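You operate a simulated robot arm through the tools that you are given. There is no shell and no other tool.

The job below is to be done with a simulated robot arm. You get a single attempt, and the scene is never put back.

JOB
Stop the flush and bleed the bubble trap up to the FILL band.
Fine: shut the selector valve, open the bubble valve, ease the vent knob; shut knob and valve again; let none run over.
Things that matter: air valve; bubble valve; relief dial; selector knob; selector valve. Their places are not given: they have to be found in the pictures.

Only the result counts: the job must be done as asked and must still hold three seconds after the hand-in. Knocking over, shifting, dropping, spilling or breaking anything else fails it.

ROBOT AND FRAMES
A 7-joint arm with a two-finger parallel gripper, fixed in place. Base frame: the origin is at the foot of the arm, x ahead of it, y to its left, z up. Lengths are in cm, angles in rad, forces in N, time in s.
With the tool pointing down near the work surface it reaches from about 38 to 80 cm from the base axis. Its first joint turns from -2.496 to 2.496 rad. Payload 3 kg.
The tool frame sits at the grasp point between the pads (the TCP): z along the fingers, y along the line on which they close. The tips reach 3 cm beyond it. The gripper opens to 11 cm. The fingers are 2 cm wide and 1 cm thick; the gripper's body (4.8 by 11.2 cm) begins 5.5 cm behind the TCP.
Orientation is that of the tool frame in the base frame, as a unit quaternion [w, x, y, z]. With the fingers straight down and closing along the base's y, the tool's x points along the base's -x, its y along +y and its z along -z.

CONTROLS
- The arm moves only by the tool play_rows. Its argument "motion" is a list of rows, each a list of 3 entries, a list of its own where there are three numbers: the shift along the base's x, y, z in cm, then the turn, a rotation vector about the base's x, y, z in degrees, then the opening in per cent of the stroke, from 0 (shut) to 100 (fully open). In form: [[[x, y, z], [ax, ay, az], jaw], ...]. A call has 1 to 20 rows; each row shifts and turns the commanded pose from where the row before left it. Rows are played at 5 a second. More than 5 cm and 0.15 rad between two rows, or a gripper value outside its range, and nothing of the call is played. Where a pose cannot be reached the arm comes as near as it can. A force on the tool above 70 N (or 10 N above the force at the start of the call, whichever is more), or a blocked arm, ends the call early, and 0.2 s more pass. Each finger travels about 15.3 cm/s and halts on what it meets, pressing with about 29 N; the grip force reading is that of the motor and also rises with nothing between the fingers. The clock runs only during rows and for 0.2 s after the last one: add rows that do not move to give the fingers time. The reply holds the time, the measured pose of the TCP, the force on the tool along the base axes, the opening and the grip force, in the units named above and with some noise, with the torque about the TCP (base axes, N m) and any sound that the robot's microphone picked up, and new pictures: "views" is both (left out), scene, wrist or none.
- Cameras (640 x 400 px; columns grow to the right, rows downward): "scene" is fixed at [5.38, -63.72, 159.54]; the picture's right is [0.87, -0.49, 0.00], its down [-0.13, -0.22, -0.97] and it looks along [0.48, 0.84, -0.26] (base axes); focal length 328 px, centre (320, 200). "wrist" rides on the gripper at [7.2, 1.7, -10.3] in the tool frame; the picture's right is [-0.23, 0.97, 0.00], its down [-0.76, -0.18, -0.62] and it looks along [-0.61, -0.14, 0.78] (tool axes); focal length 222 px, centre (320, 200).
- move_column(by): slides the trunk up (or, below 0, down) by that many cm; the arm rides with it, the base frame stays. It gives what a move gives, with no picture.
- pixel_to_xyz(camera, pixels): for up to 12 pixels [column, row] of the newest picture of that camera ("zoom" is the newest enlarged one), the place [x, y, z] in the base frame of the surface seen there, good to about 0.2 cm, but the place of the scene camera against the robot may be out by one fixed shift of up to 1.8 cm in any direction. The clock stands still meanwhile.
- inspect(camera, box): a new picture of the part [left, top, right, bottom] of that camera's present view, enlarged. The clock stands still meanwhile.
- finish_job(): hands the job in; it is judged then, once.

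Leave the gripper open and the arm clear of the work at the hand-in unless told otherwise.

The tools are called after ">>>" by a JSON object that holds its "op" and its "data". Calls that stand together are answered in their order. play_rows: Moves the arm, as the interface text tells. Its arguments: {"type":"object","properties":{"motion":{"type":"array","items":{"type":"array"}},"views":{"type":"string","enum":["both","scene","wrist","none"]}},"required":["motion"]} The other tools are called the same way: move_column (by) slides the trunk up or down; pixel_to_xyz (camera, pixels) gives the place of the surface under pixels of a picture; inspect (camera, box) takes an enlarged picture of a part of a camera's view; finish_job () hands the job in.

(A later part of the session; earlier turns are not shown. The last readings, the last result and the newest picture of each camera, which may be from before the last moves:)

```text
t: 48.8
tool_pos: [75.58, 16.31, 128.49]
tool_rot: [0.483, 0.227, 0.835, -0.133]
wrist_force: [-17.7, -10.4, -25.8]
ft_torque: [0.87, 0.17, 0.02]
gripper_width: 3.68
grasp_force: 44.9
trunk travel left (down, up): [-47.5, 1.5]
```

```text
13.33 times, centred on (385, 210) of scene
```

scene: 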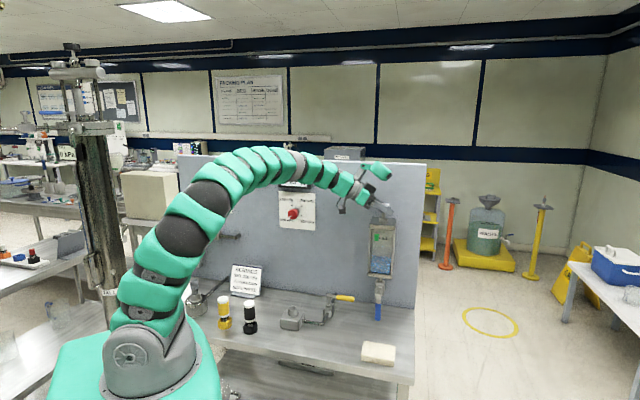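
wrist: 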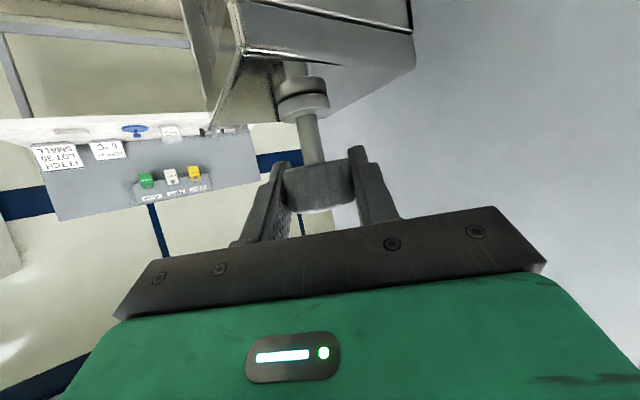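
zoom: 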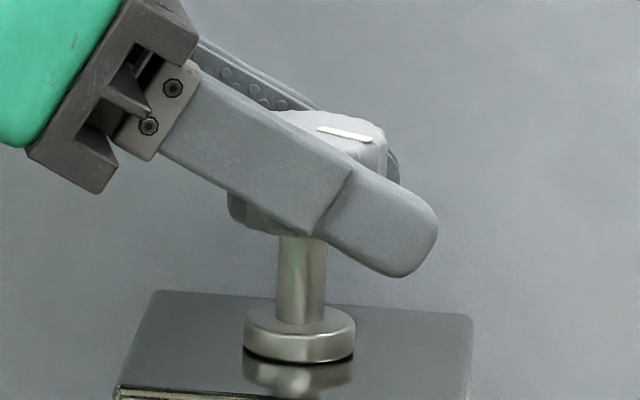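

The knob is at about 30° clockwise and the level still looks the same. I'll relieve the built-up load (-0.1 cm), wait two seconds without turning and see whether it creeps.

>>> {"op": "play_rows", "data": {"motion": [[[-0.1, -0.05, -0.12], [0, 0, 0], 20], [[0, 0, 0], [0, 0, 0], 20], [[0, 0, 0], [0, 0, 0], 20], [[0, 0, 0], [0, 0, 0], 20], [[0, 0, 0], [0, 0, 0], 20], [[0, 0, 0], [0, 0, 0], 20], [[0, 0, 0], [0, 0, 0], 20], [[0, 0, 0], [0, 0, 0], 20], [[0, 0, 0], [0, 0, 0], 20]], "views": "scene"}}

>>> {"op": "inspect", "data": {"camera": "scene", "box": [365, 225, 400, 285]}}

```text
t: 50.8
tool_pos: [75.65, 16.2, 128.41]
tool_rot: [0.485, 0.226, 0.835, -0.132]
wrist_force: [-0.3, -5.2, -5.6]
ft_torque: [0.23, -0.4, -0.02]
gripper_width: 3.67
grasp_force: 44.8
trunk travel left (down, up): [-47.5, 1.5]
```

scene: 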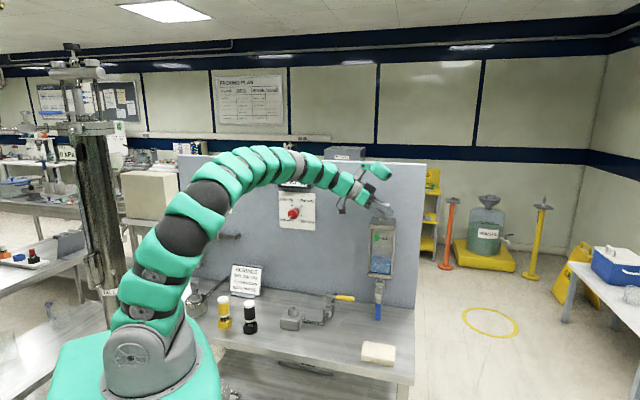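

```text
6.67 times, centred on (382, 255) of scene
```

zoom: 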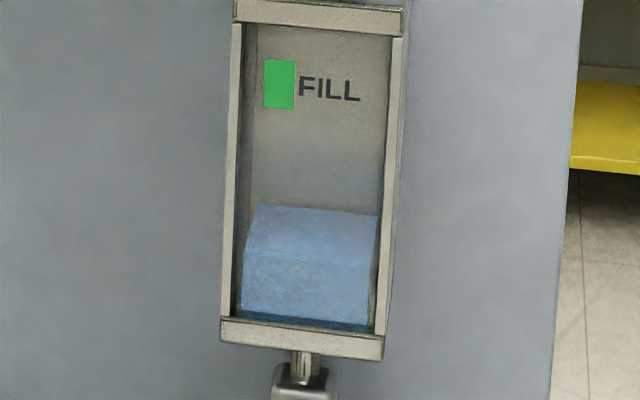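

There's no creep at all, so it's still within the dead band. I'll go on with another 6° clockwise and a short dwell.

>>> {"op": "play_rows", "data": {"motion": [[[0, 0, 0], [0, 0, -3], 20], [[0, 0, 0], [0, 0, -3], 20], [[0, 0, 0], [0, 0, 0], 20], [[0, 0, 0], [0, 0, 0], 20], [[0, 0, 0], [0, 0, 0], 20]], "views": "scene"}}

>>> {"op": "inspect", "data": {"camera": "scene", "box": [365, 225, 400, 285]}}

>>> {"op": "inspect", "data": {"camera": "scene", "box": [365, 195, 405, 225]}}

```text
t: 52.0
tool_pos: [75.67, 16.33, 128.48]
tool_rot: [0.477, 0.271, 0.821, -0.159]
wrist_force: [8.4, -2.1, 10.0]
ft_torque: [1.08, 0.55, -0.02]
gripper_width: 3.67
grasp_force: 45.3
trunk travel left (down, up): [-47.5, 1.5]
```

scene: 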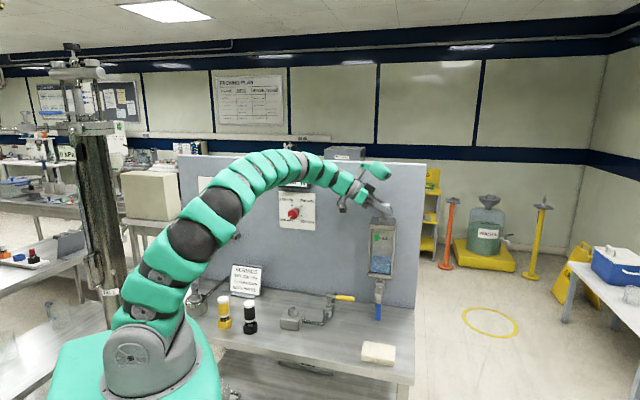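

```text
6.67 times, centred on (382, 255) of scene
```

zoom: 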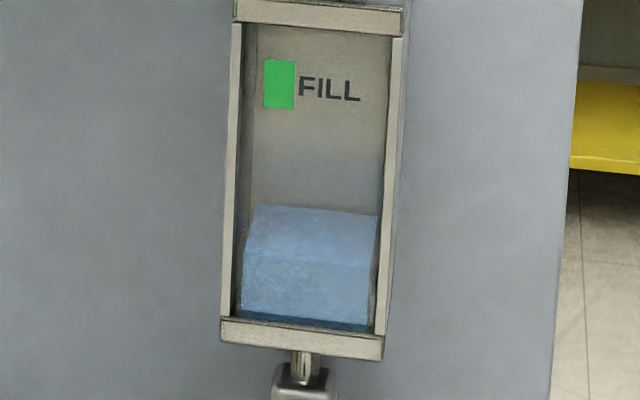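

```text
13.33 times, centred on (385, 210) of scene
```

zoom: 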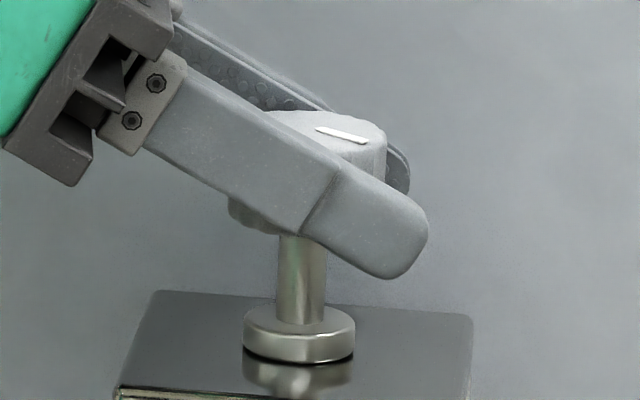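

The mark shows about 36° and the level is unchanged. I'll turn another 8° in two rows and dwell.

>>> {"op": "play_rows", "data": {"motion": [[[0, 0, -0.05], [0, 0, -4], 20], [[0, 0, 0], [0, 0, -4], 20], [[0, 0, 0], [0, 0, 0], 20], [[0, 0, 0], [0, 0, 0], 20], [[0, 0, 0], [0, 0, 0], 20]]}}

>>> {"op": "inspect", "data": {"camera": "scene", "box": [365, 225, 400, 285]}}

```text
t: 53.2
tool_pos: [75.63, 16.31, 128.47]
tool_rot: [0.465, 0.326, 0.801, -0.19]
wrist_force: [9.2, -2.2, 16.6]
ft_torque: [0.9, 0.56, 0.0]
gripper_width: 3.68
grasp_force: 44.6
trunk travel left (down, up): [-47.5, 1.5]
```

scene: 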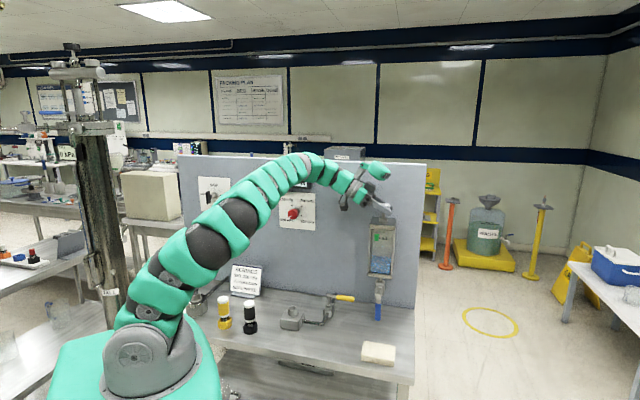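
wrist: 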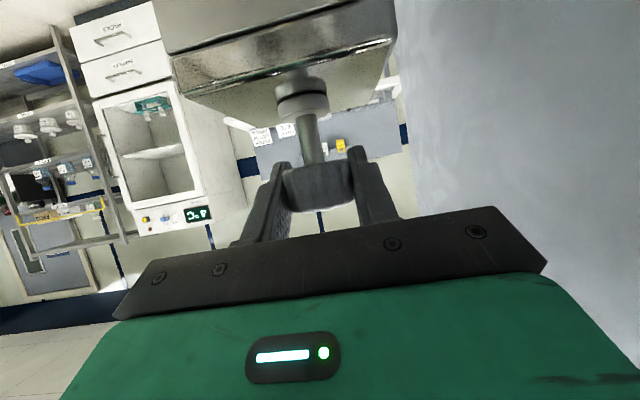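

```text
6.67 times, centred on (382, 255) of scene
```

zoom: 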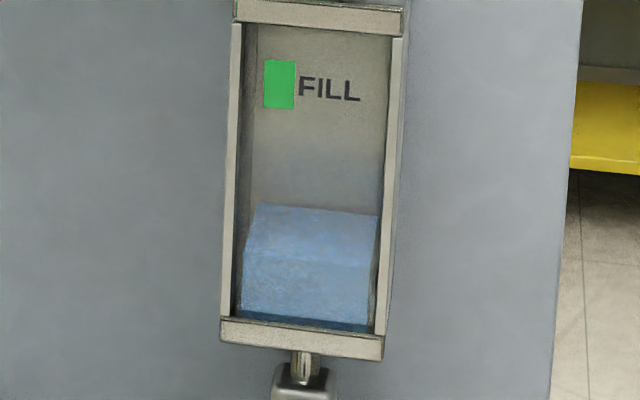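

The knob is at about 44° with no flow yet, and the hand is near the end of its clockwise swing. I'll open the jaw, swing the hand back 80° anticlockwise around the knob without touching it, and regrip.

>>> {"op": "play_rows", "data": {"motion": [[[0, 0, 0], [0, 0, 0], 40], [[0, 0, 0], [0, 0, 0], 60], [[0, 0, 0], [0, 0, 0], 60], [[0, 0, 0], [0, 0, 8], 60], [[0, 0, 0], [0, 0, 8], 60], [[0, 0, 0], [0, 0, 8], 60], [[0, 0, 0], [0, 0, 8], 60], [[0, 0, 0], [0, 0, 8], 60], [[0, 0, 0], [0, 0, 8], 60], [[0, 0, 0], [0, 0, 8], 60], [[0, 0, 0], [0, 0, 8], 60], [[0, 0, 0], [0, 0, 8], 60], [[0, 0, 0], [0, 0, 8], 60], [[0, 0, 0], [0, 0, 0], 60]]}}

>>> {"op": "inspect", "data": {"camera": "scene", "box": [365, 195, 405, 225]}}

>>> {"op": "inspect", "data": {"camera": "wrist", "box": [220, 60, 440, 240]}}

```text
t: 56.2
tool_pos: [75.59, 16.44, 128.25]
tool_rot: [0.477, -0.24, 0.835, 0.134]
wrist_force: [-0.9, 0.5, -0.9]
ft_torque: [-0.12, -0.05, -0.11]
gripper_width: 6.62
grasp_force: 0.0
out of reach, approached as far as the arm can: row 13
trunk travel left (down, up): [-47.5, 1.5]
```

scene: 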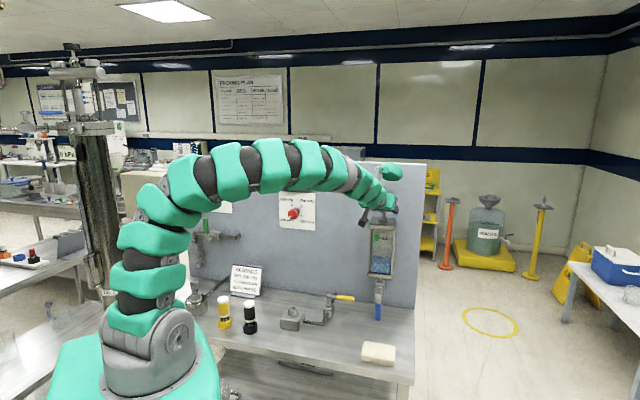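
wrist: 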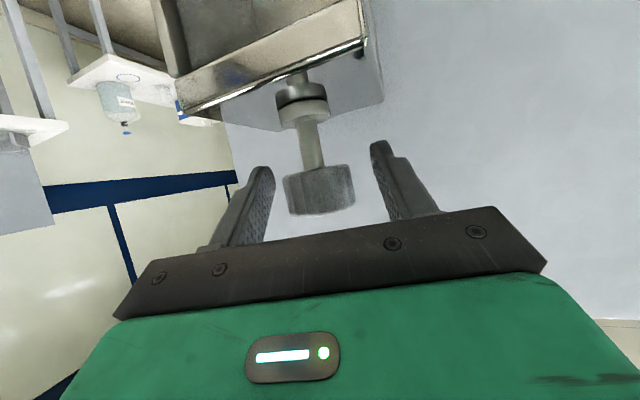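

```text
13.33 times, centred on (385, 210) of scene
```

zoom: 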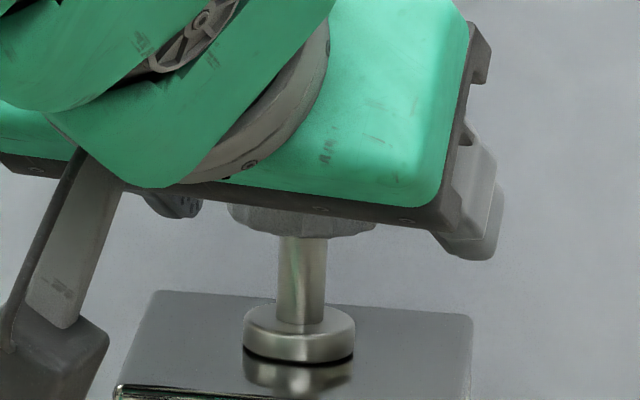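

```text
2.22 times, centred on (330, 150) of wrist
```

zoom: 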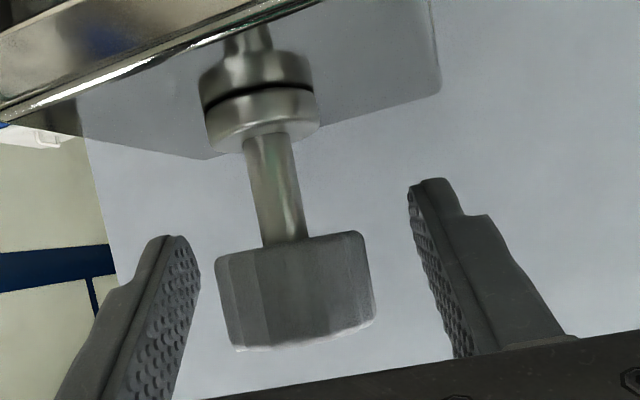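

The hand is now at about +32° azimuth and centred on the knob. I'll close on it again and check the level.

>>> {"op": "play_rows", "data": {"motion": [[[0.02, -0.08, 0.05], [0, 0, 0], 45], [[0, 0, 0], [0, 0, 0], 30], [[0, 0, 0], [0, 0, 0], 20], [[0, 0, 0], [0, 0, 0], 20]], "views": "scene"}}

>>> {"op": "inspect", "data": {"camera": "scene", "box": [365, 225, 400, 285]}}

```text
t: 57.2
tool_pos: [75.56, 16.16, 128.24]
tool_rot: [0.477, -0.241, 0.834, 0.134]
wrist_force: [-11.1, 14.6, -6.1]
ft_torque: [0.96, 0.09, 0.08]
gripper_width: 3.68
grasp_force: 44.9
trunk travel left (down, up): [-47.5, 1.5]
```

scene: 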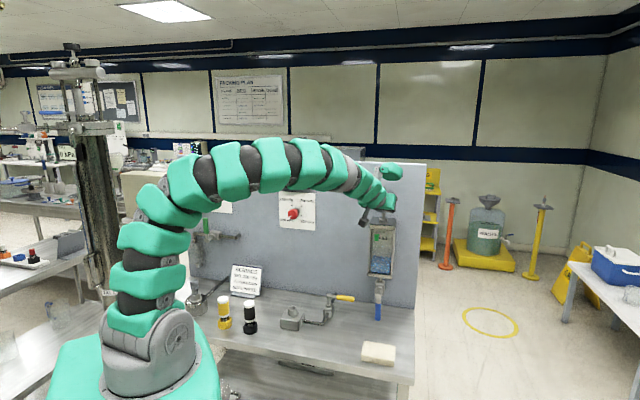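

```text
6.67 times, centred on (382, 255) of scene
```

zoom: 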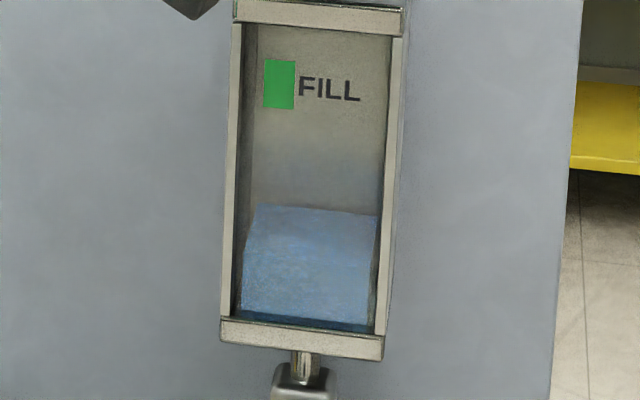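

Gripped again at 3.68 cm with the level unchanged. I'll continue clockwise 8° with a dwell (44°→52°).

>>> {"op": "play_rows", "data": {"motion": [[[0, 0.05, 0], [0, 0, -4], 20], [[0, 0, 0], [0, 0, -4], 20], [[0, 0, 0], [0, 0, 0], 20], [[0, 0, 0], [0, 0, 0], 20], [[0, 0, 0], [0, 0, 0], 20]], "views": "scene"}}

>>> {"op": "inspect", "data": {"camera": "scene", "box": [365, 225, 400, 285]}}

```text
t: 58.4
tool_pos: [75.52, 16.16, 128.33]
tool_rot: [0.487, -0.183, 0.848, 0.101]
wrist_force: [-8.8, 21.6, -8.3]
ft_torque: [1.25, -0.67, -0.02]
gripper_width: 3.68
grasp_force: 45.3
trunk travel left (down, up): [-47.5, 1.5]
```

scene: 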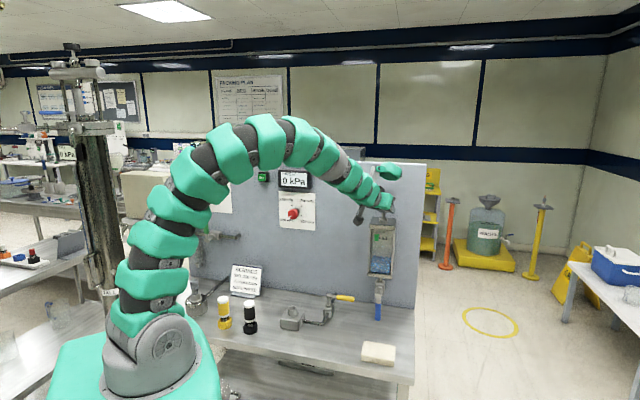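

```text
6.67 times, centred on (382, 255) of scene
```

zoom: 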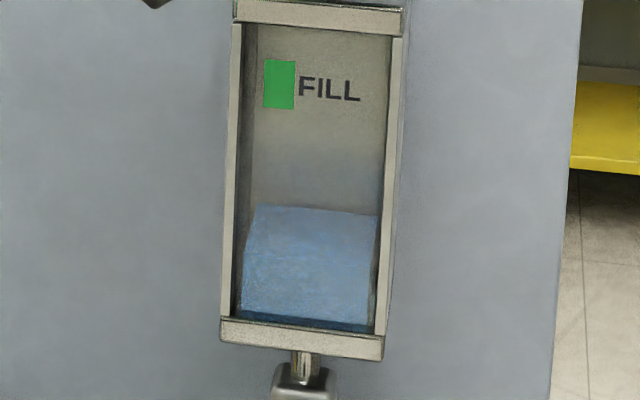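

Still the same level. I'll relieve the sideways load a little and continue 8° more (to about 60°).

>>> {"op": "play_rows", "data": {"motion": [[[0, -0.12, 0.05], [0, 0, -4], 20], [[0, 0, 0], [0, 0, -4], 20], [[0, 0, 0], [0, 0, 0], 20], [[0, 0, 0], [0, 0, 0], 20], [[0, 0, 0], [0, 0, 0], 20]], "views": "scene"}}

>>> {"op": "inspect", "data": {"camera": "scene", "box": [365, 225, 400, 285]}}

```text
t: 59.6
tool_pos: [75.59, 16.22, 128.42]
tool_rot: [0.492, -0.124, 0.859, 0.066]
wrist_force: [-12.5, 33.8, -13.2]
ft_torque: [0.96, -0.84, 0.05]
gripper_width: 3.66
grasp_force: 45.0
trunk travel left (down, up): [-47.5, 1.5]
```

scene: 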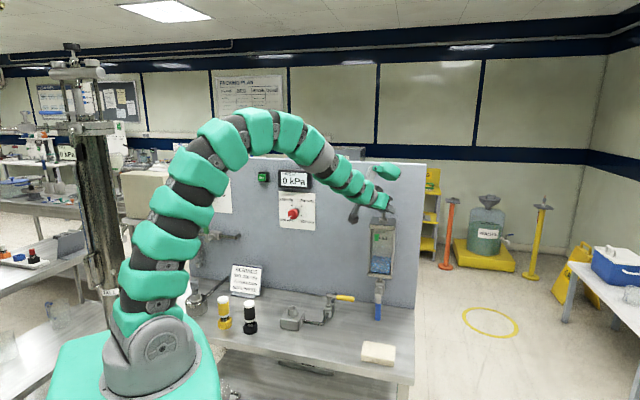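

```text
6.67 times, centred on (382, 255) of scene
```

zoom: 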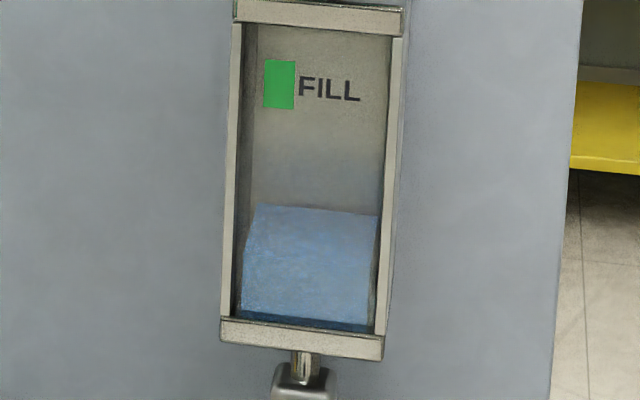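

The sideways load went up to 34 N because I shifted the wrong way. I'll correct by +0.3 in y and -0.1 in x and z, without turning.

>>> {"op": "play_rows", "data": {"motion": [[[-0.05, 0.15, -0.06], [0, 0, 0], 20], [[-0.05, 0.15, -0.06], [0, 0, 0], 20], [[0, 0, 0], [0, 0, 0], 20]]}}

>>> {"op": "inspect", "data": {"camera": "scene", "box": [365, 195, 405, 225]}}

```text
t: 60.4
tool_pos: [75.63, 16.35, 128.39]
tool_rot: [0.493, -0.122, 0.859, 0.066]
wrist_force: [-0.9, 19.6, 3.5]
ft_torque: [0.81, 1.39, -0.04]
gripper_width: 3.66
grasp_force: 45.2
trunk travel left (down, up): [-47.5, 1.5]
```

scene: 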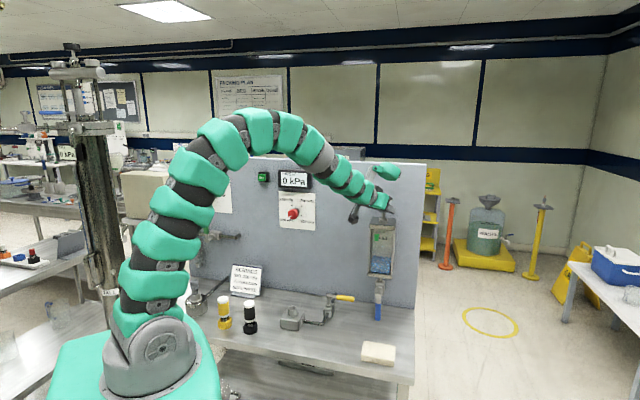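
wrist: 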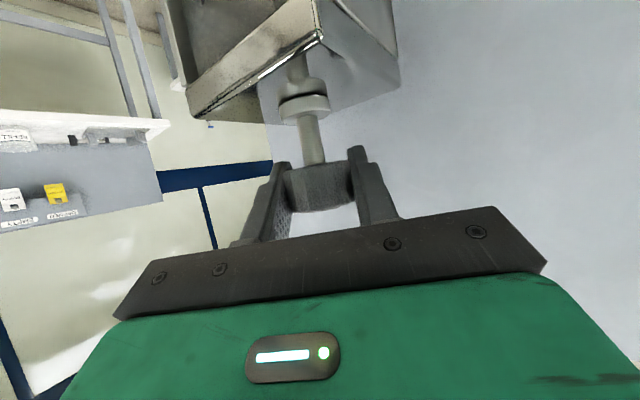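

```text
13.33 times, centred on (385, 210) of scene
```

zoom: 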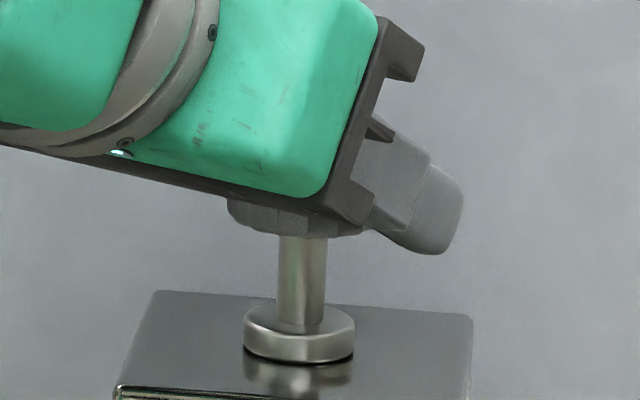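

The load is easing (20 N). I'll keep turning: 8° more clockwise (to about 68°) with a little more y relief.

>>> {"op": "play_rows", "data": {"motion": [[[0, 0.12, 0], [0, 0, -4], 20], [[0, 0, 0], [0, 0, -4], 20], [[0, 0, 0], [0, 0, 0], 20], [[0, 0, 0], [0, 0, 0], 20], [[0, 0, 0], [0, 0, 0], 20]], "views": "scene"}}

>>> {"op": "inspect", "data": {"camera": "scene", "box": [365, 225, 400, 285]}}

>>> {"op": "inspect", "data": {"camera": "scene", "box": [365, 195, 405, 225]}}

```text
t: 61.6
tool_pos: [75.62, 16.3, 128.33]
tool_rot: [0.496, -0.061, 0.865, 0.031]
wrist_force: [2.1, 6.7, 9.9]
ft_torque: [0.71, 0.87, -0.03]
gripper_width: 3.68
grasp_force: 45.0
trunk travel left (down, up): [-47.5, 1.5]
```

scene: 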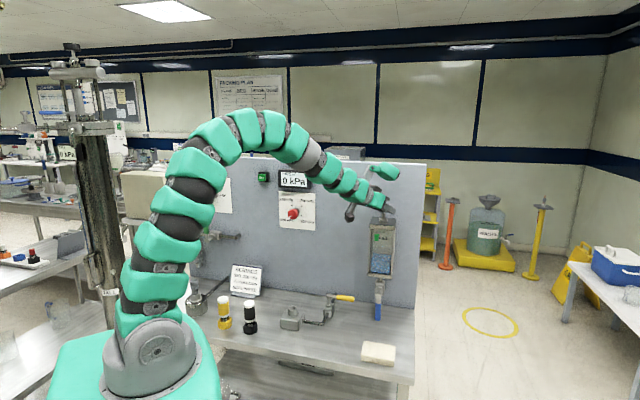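

```text
6.67 times, centred on (382, 255) of scene
```

zoom: 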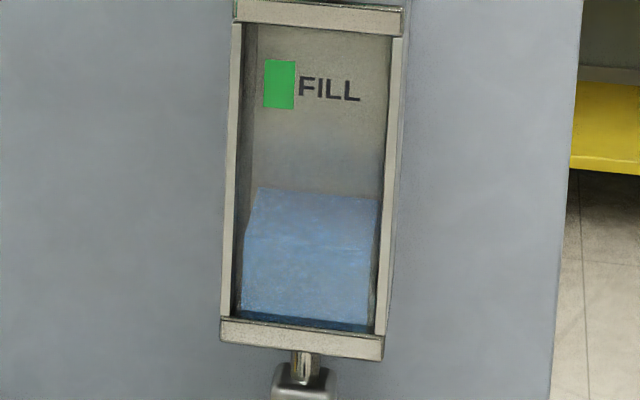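

```text
13.33 times, centred on (385, 210) of scene
```

zoom: 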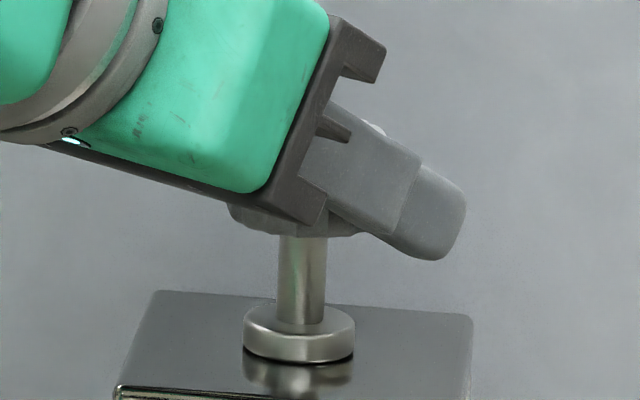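

The level is rising: the back edge went from row 205 to 188 and the front edge from ~252 to ~238. The clock is stopped, so I'll measure the FILL band height and the present liquid surface.

>>> {"op": "pixel_to_xyz", "data": {"camera": "scene", "pixels": [[376, 234.5], [376, 238], [376, 240.8], [380, 255], [385, 257], [378, 259.5], [380, 262], [380, 268], [372, 240], [380, 248], [390, 255], [376, 256]]}}

```text
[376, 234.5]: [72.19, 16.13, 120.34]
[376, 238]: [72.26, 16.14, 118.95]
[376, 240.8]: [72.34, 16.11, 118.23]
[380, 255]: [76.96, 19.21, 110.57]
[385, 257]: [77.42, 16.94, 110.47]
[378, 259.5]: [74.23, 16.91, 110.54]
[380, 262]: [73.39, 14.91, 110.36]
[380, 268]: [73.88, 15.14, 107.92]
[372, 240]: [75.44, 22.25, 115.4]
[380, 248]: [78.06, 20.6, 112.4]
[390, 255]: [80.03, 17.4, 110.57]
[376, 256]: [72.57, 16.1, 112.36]
```

The FILL band is on the front glass at z 118.1–120.5 in scene readings. The liquid is now at z≈110.5, so it must rise about 8.8 cm to the middle. I'll hold the knob still for one second to measure the rate.

>>> {"op": "play_rows", "data": {"motion": [[[0, 0, 0], [0, 0, 0], 20], [[0, 0, 0], [0, 0, 0], 20], [[0, 0, 0], [0, 0, 0], 20], [[0, 0, 0], [0, 0, 0], 20]], "views": "scene"}}

>>> {"op": "inspect", "data": {"camera": "scene", "box": [365, 225, 400, 285]}}

```text
t: 62.6
tool_pos: [75.53, 16.3, 128.23]
tool_rot: [0.496, -0.062, 0.865, 0.032]
wrist_force: [6.9, 3.6, 13.0]
ft_torque: [0.96, -0.23, -0.03]
gripper_width: 3.67
grasp_force: 45.1
trunk travel left (down, up): [-47.5, 1.5]
```

scene: 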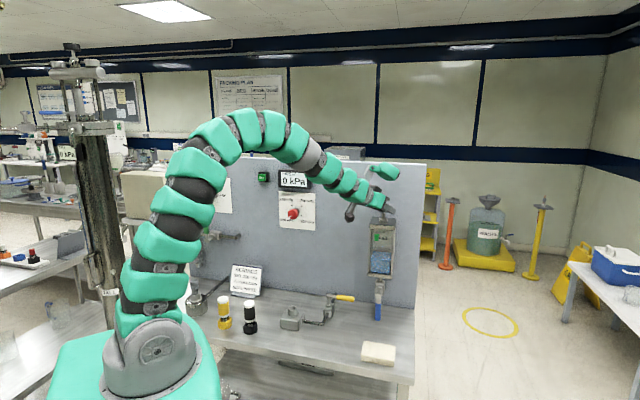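

```text
6.67 times, centred on (382, 255) of scene
```

zoom: 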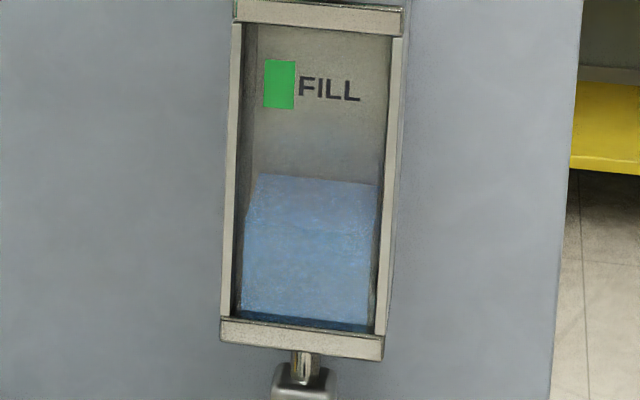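

The front edge rose about 15 zoom pixels in 1 s, to row ~222. The band spans rows 60–108, so about 9 s remain to its middle. I'll hold for about 3.8 s.

>>> {"op": "play_rows", "data": {"motion": [[[0, 0, 0], [0, 0, 0], 20], [[0, 0, 0], [0, 0, 0], 20], [[0, 0, 0], [0, 0, 0], 20], [[0, 0, 0], [0, 0, 0], 20], [[0, 0, 0], [0, 0, 0], 20], [[0, 0, 0], [0, 0, 0], 20], [[0, 0, 0], [0, 0, 0], 20], [[0, 0, 0], [0, 0, 0], 20], [[0, 0, 0], [0, 0, 0], 20], [[0, 0, 0], [0, 0, 0], 20], [[0, 0, 0], [0, 0, 0], 20], [[0, 0, 0], [0, 0, 0], 20], [[0, 0, 0], [0, 0, 0], 20], [[0, 0, 0], [0, 0, 0], 20], [[0, 0, 0], [0, 0, 0], 20], [[0, 0, 0], [0, 0, 0], 20], [[0, 0, 0], [0, 0, 0], 20], [[0, 0, 0], [0, 0, 0], 20]], "views": "scene"}}

>>> {"op": "inspect", "data": {"camera": "scene", "box": [365, 225, 400, 285]}}

```text
t: 66.4
tool_pos: [75.58, 16.11, 128.32]
tool_rot: [0.496, -0.062, 0.866, 0.032]
wrist_force: [16.4, 3.2, 27.7]
ft_torque: [0.95, 0.0, 0.02]
gripper_width: 3.67
grasp_force: 45.3
trunk travel left (down, up): [-47.5, 1.5]
```

scene: 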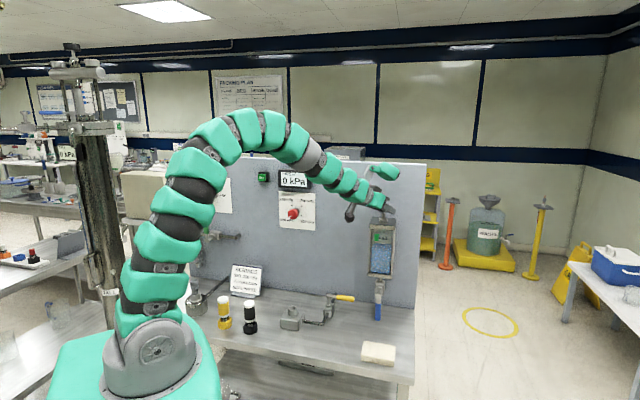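

```text
6.67 times, centred on (382, 255) of scene
```

zoom: 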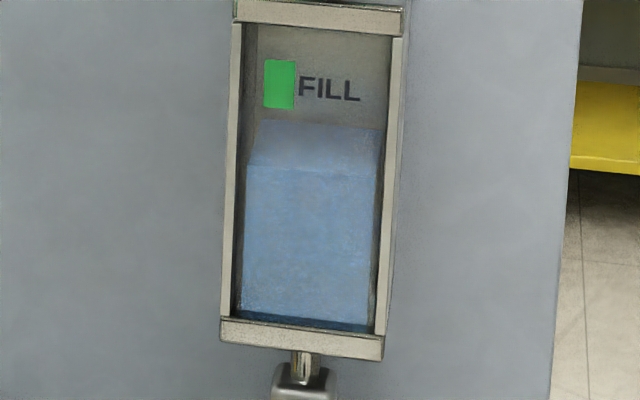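

The front edge is at row ~165 and still rising 15 px/s; the band's lower edge is row 108. I'll relieve the slowly growing finger load (+0.1 x, +0.15 z) and hold for about 3.4 s.

>>> {"op": "play_rows", "data": {"motion": [[[0.05, 0, 0.08], [0, 0, 0], 20], [[0.05, 0, 0.07], [0, 0, 0], 20], [[0, 0, 0], [0, 0, 0], 20], [[0, 0, 0], [0, 0, 0], 20], [[0, 0, 0], [0, 0, 0], 20], [[0, 0, 0], [0, 0, 0], 20], [[0, 0, 0], [0, 0, 0], 20], [[0, 0, 0], [0, 0, 0], 20], [[0, 0, 0], [0, 0, 0], 20], [[0, 0, 0], [0, 0, 0], 20], [[0, 0, 0], [0, 0, 0], 20], [[0, 0, 0], [0, 0, 0], 20], [[0, 0, 0], [0, 0, 0], 20], [[0, 0, 0], [0, 0, 0], 20], [[0, 0, 0], [0, 0, 0], 20], [[0, 0, 0], [0, 0, 0], 20]], "views": "scene"}}

>>> {"op": "inspect", "data": {"camera": "scene", "box": [365, 225, 400, 285]}}

```text
t: 69.8
tool_pos: [75.55, 16.31, 128.31]
tool_rot: [0.495, -0.063, 0.866, 0.032]
wrist_force: [-16.4, -3.0, -17.2]
ft_torque: [0.89, 0.15, 0.0]
gripper_width: 3.65
grasp_force: 45.1
trunk travel left (down, up): [-47.5, 1.5]
```

scene: 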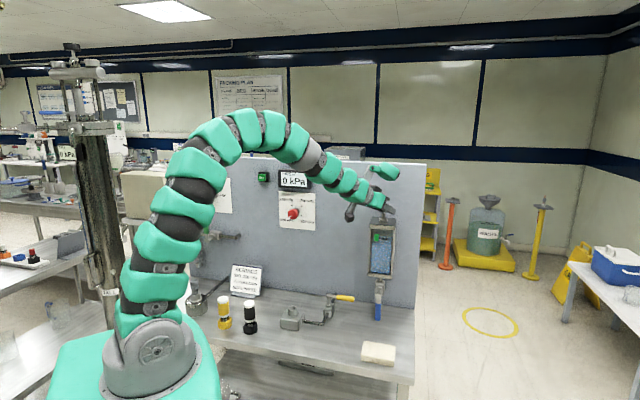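

```text
6.67 times, centred on (382, 255) of scene
```

zoom: 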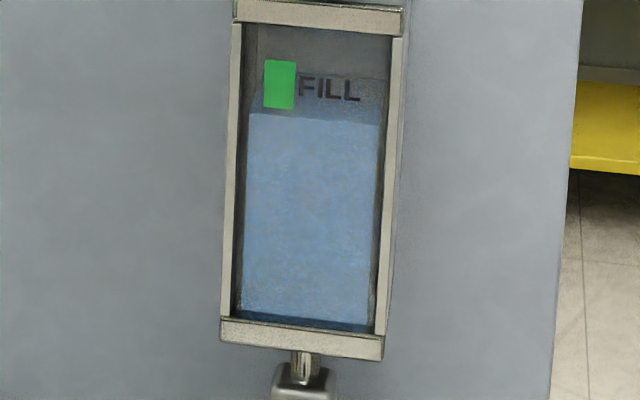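

The front edge is at row ~116 near the green patch, just below the band (60–108). I'll hold 1.6 s more and then, in the same call, turn the knob 24° anticlockwise to stop the flow near mid-band.

>>> {"op": "play_rows", "data": {"motion": [[[-0.05, 0, -0.05], [0, 0, 0], 20], [[0, 0, 0], [0, 0, 0], 20], [[0, 0, 0], [0, 0, 0], 20], [[0, 0, 0], [0, 0, 0], 20], [[0, 0, 0], [0, 0, 0], 20], [[0, 0, 0], [0, 0, 0], 20], [[0, 0, 0], [0, 0, 0], 20], [[0, 0, 0], [0, 0, 8], 20], [[0, 0, 0], [0, 0, 8], 20], [[0, 0, 0], [0, 0, 7], 20], [[0, 0, 0], [0, 0, 0], 20]], "views": "scene"}}

>>> {"op": "inspect", "data": {"camera": "scene", "box": [365, 225, 400, 285]}}

```text
t: 71.8
tool_pos: [76.18, 17.06, 129.42]
tool_rot: [0.493, -0.202, 0.844, 0.065]
wrist_force: [29.2, -44.6, -9.3]
ft_torque: [0.28, -0.02, 0.41]
gripper_width: 4.79
grasp_force: 25.6
trunk travel left (down, up): [-47.5, 1.5]
stopped in row 9: the force on the tool passed its limit at 92 N (the readings are from after the stop); the commanded pose is now the measured one
```

scene: 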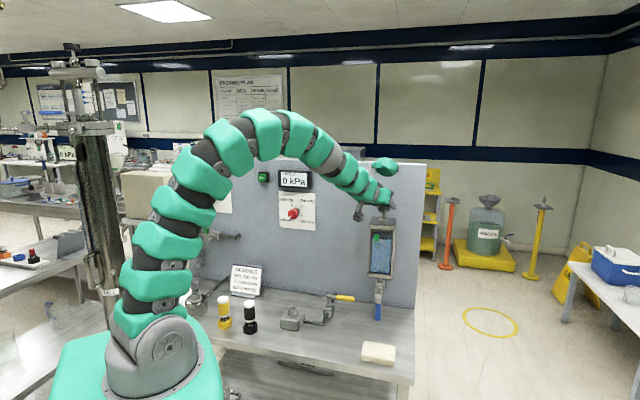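

```text
6.67 times, centred on (382, 255) of scene
```

zoom: 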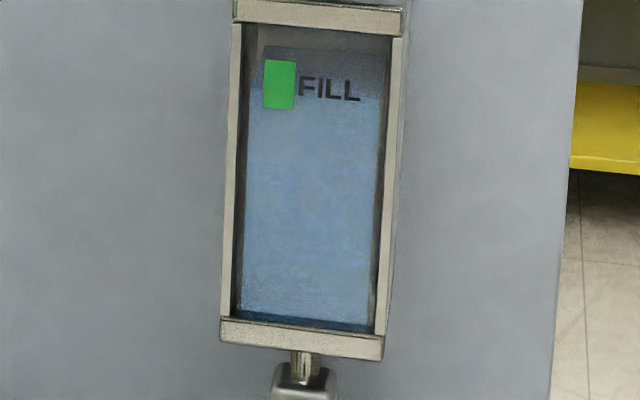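

The call stopped on force and the jaw was pushed open to 4.8 cm, so the knob may not have followed. The level's front edge is now around row 90–95, inside the band. The clock is stopped while I look, so I'll examine the knob and fingers before moving.

>>> {"op": "inspect", "data": {"camera": "scene", "box": [365, 195, 405, 225]}}

>>> {"op": "inspect", "data": {"camera": "wrist", "box": [220, 60, 440, 240]}}

>>> {"op": "inspect", "data": {"camera": "scene", "box": [368, 228, 396, 248]}}

```text
13.33 times, centred on (385, 210) of scene
```

zoom: 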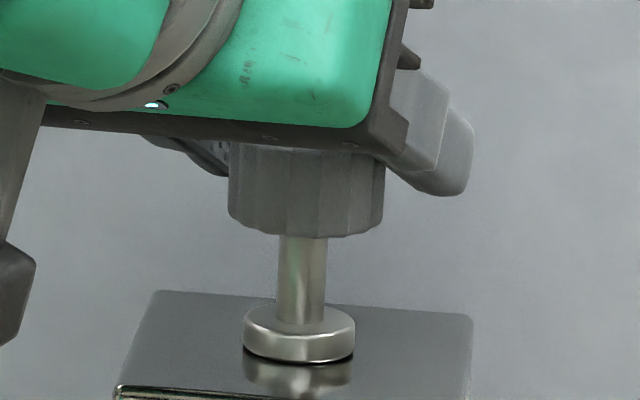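

```text
2.22 times, centred on (330, 150) of wrist
```

zoom: 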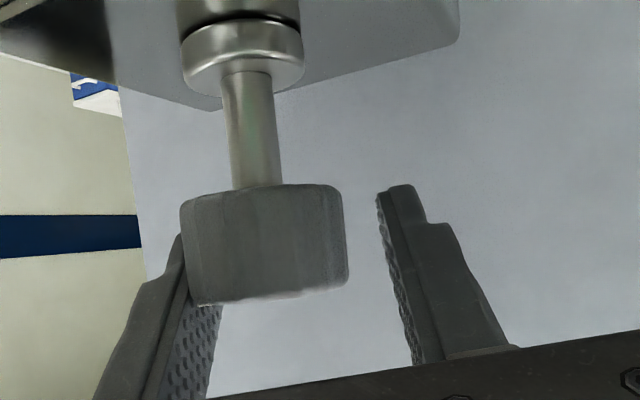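

```text
16.00 times, centred on (382, 238) of scene
```

zoom: 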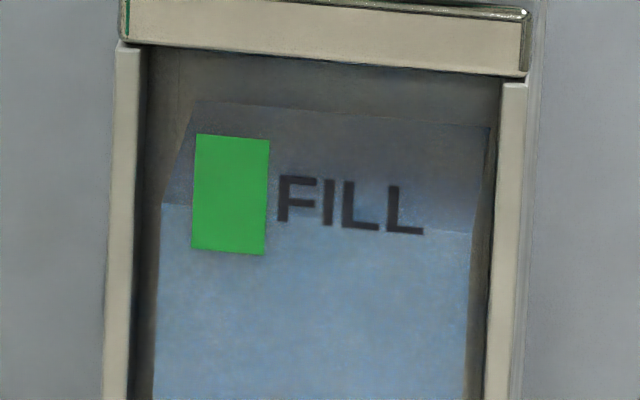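

The level is inside the band, about a third of the way up. The fingers slipped up and sideways off centre: the tool is 1 cm high, rolled about 5°, and only the left finger touches the knob. In one short call I'll open, recentre on the knob with the roll corrected, regrip, and turn it anticlockwise more slowly.

>>> {"op": "play_rows", "data": {"motion": [[[-0.53, -0.76, -1.07], [4.8, 1.8, -3.0], 55], [[0, 0, 0], [0, 0, 0], 30], [[0, 0, 0], [0, 0, 0], 20], [[0, 0, 0], [0, 0, 4], 20], [[0, 0, 0], [0, 0, 4], 20], [[0, 0, 0], [0, 0, 3], 20]]}}

>>> {"op": "inspect", "data": {"camera": "scene", "box": [368, 228, 396, 248]}}

>>> {"op": "inspect", "data": {"camera": "scene", "box": [365, 195, 405, 225]}}

```text
t: 73.2
tool_pos: [75.27, 16.51, 128.63]
tool_rot: [0.48, -0.242, 0.832, 0.137]
wrist_force: [19.0, -40.6, 7.3]
ft_torque: [0.21, -0.58, -0.14]
gripper_width: 4.48
grasp_force: 22.8
trunk travel left (down, up): [-47.5, 1.5]
```

scene: 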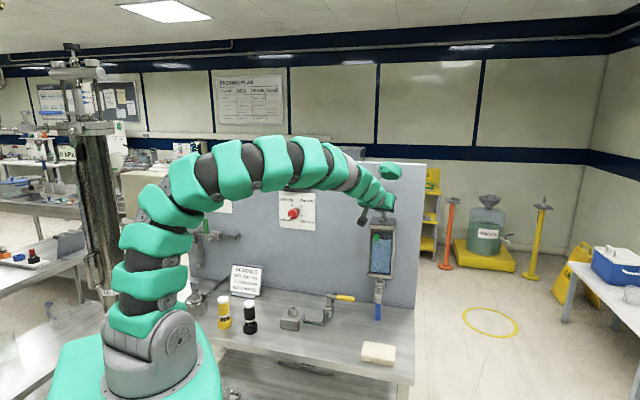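
wrist: 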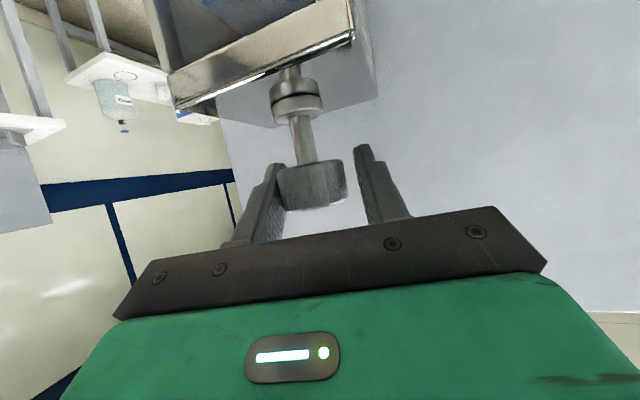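

```text
16.00 times, centred on (382, 238) of scene
```

zoom: 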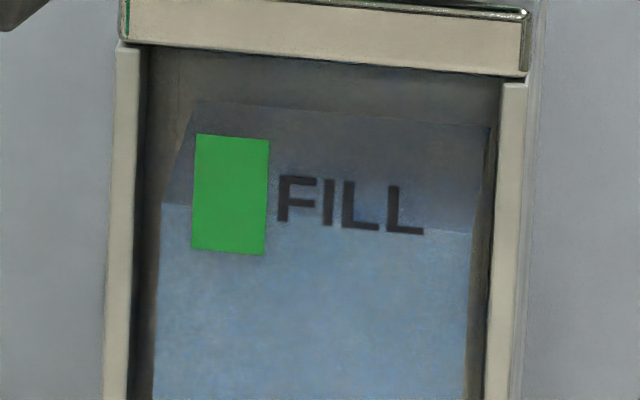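

```text
13.33 times, centred on (385, 210) of scene
```

zoom: 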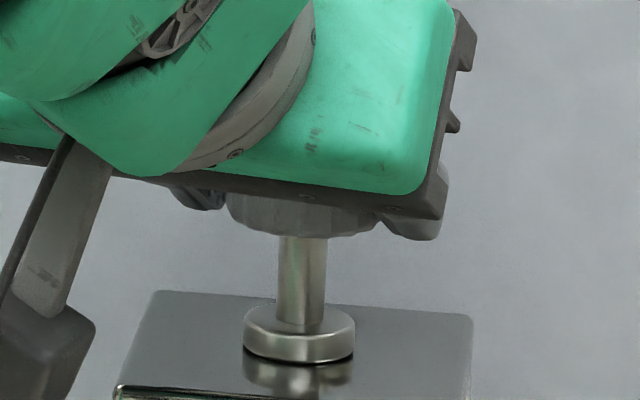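

The level hasn't moved over the last 1.4 s, so the knob is below its flow threshold and the liquid stands inside the band. Only the left finger touches because I'm about 0.4 cm off-centre. I'll open the jaw and read the true pose before recentring.

>>> {"op": "play_rows", "data": {"motion": [[[0, 0, 0], [0, 0, 0], 45], [[0, 0, 0], [0, 0, 0], 60], [[0, 0, 0], [0, 0, 0], 60]]}}

>>> {"op": "inspect", "data": {"camera": "scene", "box": [368, 228, 396, 248]}}

```text
t: 74.0
tool_pos: [74.93, 17.43, 128.29]
tool_rot: [0.478, -0.245, 0.833, 0.137]
wrist_force: [1.0, 0.1, -0.2]
ft_torque: [-0.02, -0.01, 0.0]
gripper_width: 6.6
grasp_force: 0.0
trunk travel left (down, up): [-47.5, 1.5]
```

scene: 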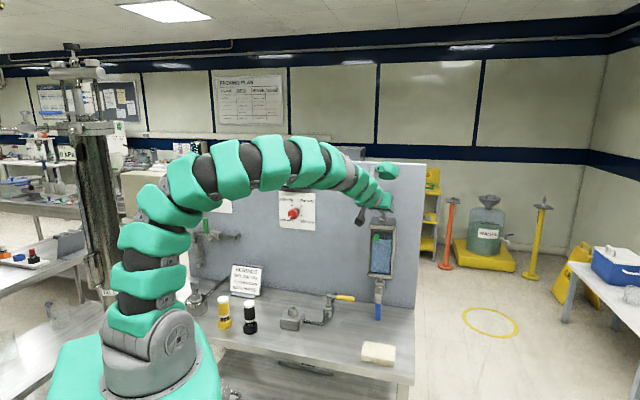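
wrist: 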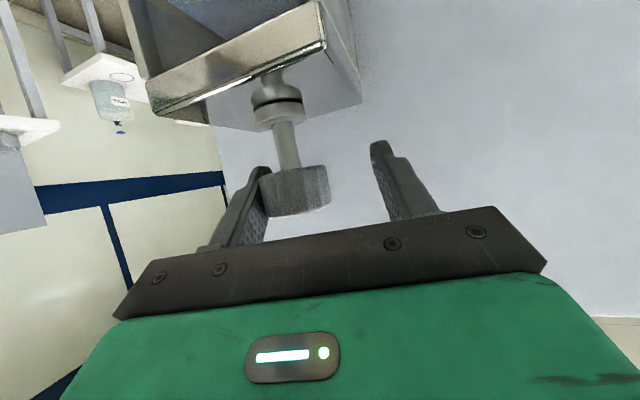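

```text
16.00 times, centred on (382, 238) of scene
```

zoom: 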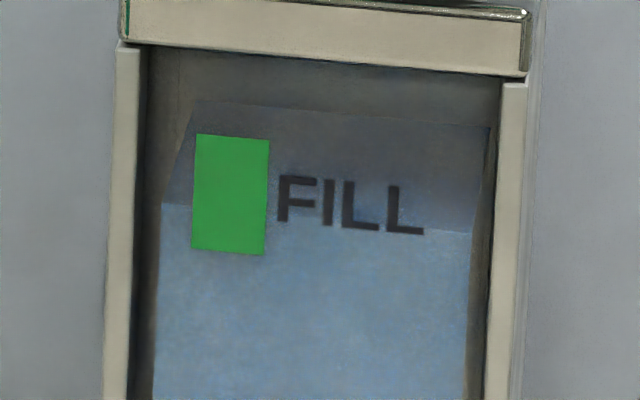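

The level is steady. The free tool position is (74.93, 17.43), so I need +0.72 in x and -1.13 in y to be centred. I'll recentre and swing the open hand 60° clockwise around the knob, so I have room to turn it anticlockwise to its stop.

>>> {"op": "play_rows", "data": {"motion": [[[0.72, -1.13, 0.03], [0, 0, 0], 60], [[0, 0, 0], [0, 0, -7.5], 60], [[0, 0, 0], [0, 0, -7.5], 60], [[0, 0, 0], [0, 0, -7.5], 60], [[0, 0, 0], [0, 0, -7.5], 60], [[0, 0, 0], [0, 0, -7.5], 60], [[0, 0, 0], [0, 0, -7.5], 60], [[0, 0, 0], [0, 0, -7.5], 60], [[0, 0, 0], [0, 0, -7.5], 60], [[0, 0, 0], [0, 0, 0], 60]]}}

>>> {"op": "inspect", "data": {"camera": "scene", "box": [365, 195, 405, 225]}}

>>> {"op": "inspect", "data": {"camera": "scene", "box": [368, 228, 396, 248]}}

```text
t: 74.9
tool_pos: [75.99, 13.43, 127.27]
tool_rot: [0.479, -0.038, 0.87, 0.111]
wrist_force: [-6.5, 59.3, -0.1]
ft_torque: [-0.81, -0.92, 0.0]
gripper_width: 9.84
grasp_force: 29.9
trunk travel left (down, up): [-47.5, 1.5]
stopped in row 4: the force on the tool passed its limit at 87 N (the readings are from after the stop); the commanded pose is now the measured one
```

scene: 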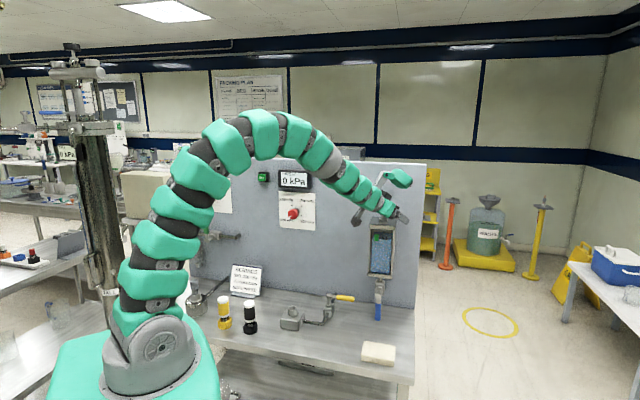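
wrist: 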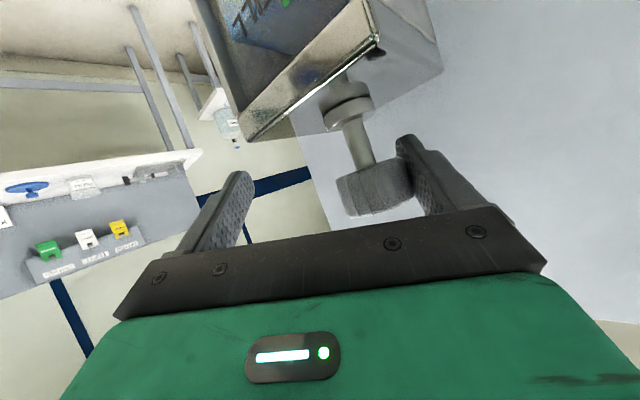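

```text
13.33 times, centred on (385, 210) of scene
```

zoom: 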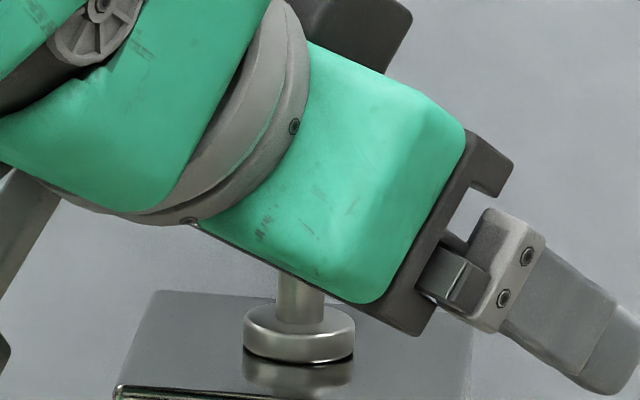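

```text
16.00 times, centred on (382, 238) of scene
```

zoom: 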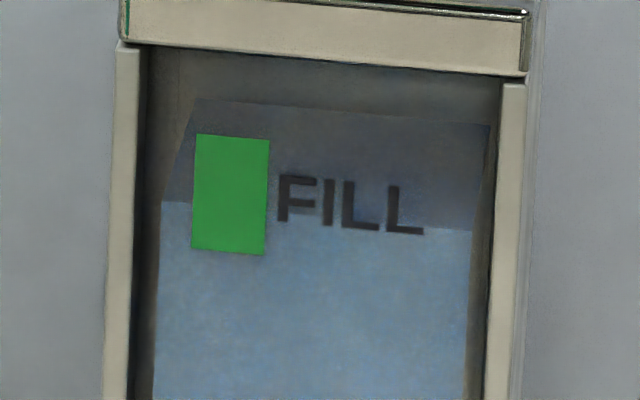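

The arm swung off course during the fast turn: it reconfigures its elbow in that range, and the open right finger is now pressing on the knob. The level looks nearly unchanged. I'll move back to centre gently with the roll corrected and the jaw wide, and then check whether the level is still.

>>> {"op": "play_rows", "data": {"motion": [[[-0.1, 1.4, 0.5], [-3.7, -1.0, 2.3], 75], [[-0.24, 1.47, 0.53], [-3.7, -1.0, 2.3], 70], [[0, 0, 0], [0, 0, 0], 65], [[0, 0, 0], [0, 0, 0], 62]]}}

>>> {"op": "inspect", "data": {"camera": "scene", "box": [368, 228, 396, 248]}}

>>> {"op": "inspect", "data": {"camera": "scene", "box": [365, 195, 405, 225]}}

```text
t: 75.9
tool_pos: [75.81, 15.16, 128.41]
tool_rot: [0.486, -0.098, 0.866, 0.073]
wrist_force: [0.2, 0.0, 0.6]
ft_torque: [-0.03, 0.0, -0.03]
gripper_width: 6.82
grasp_force: 0.0
trunk travel left (down, up): [-47.5, 1.5]
```

scene: 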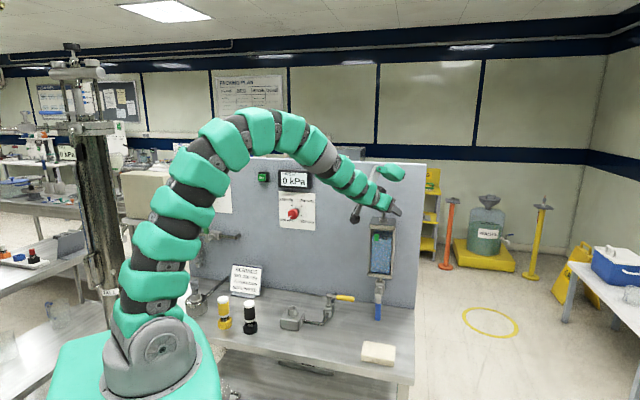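
wrist: 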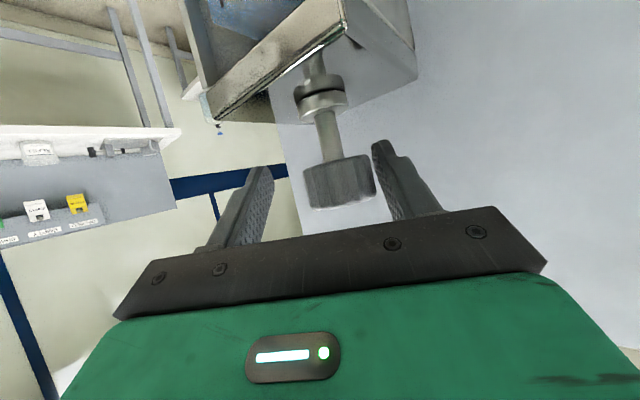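

```text
16.00 times, centred on (382, 238) of scene
```

zoom: 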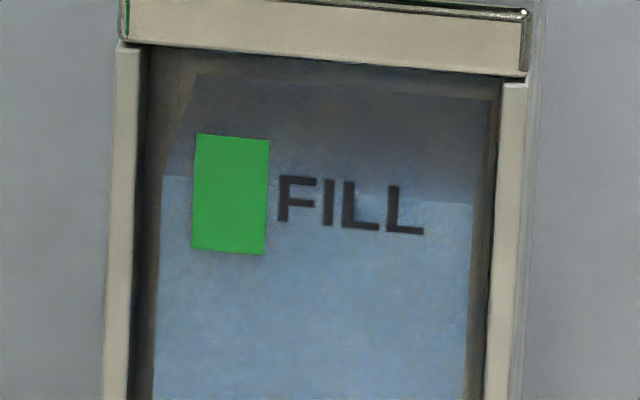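

```text
13.33 times, centred on (385, 210) of scene
```

zoom: 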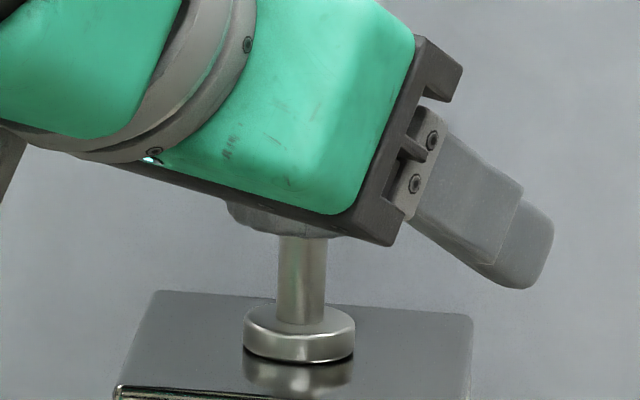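

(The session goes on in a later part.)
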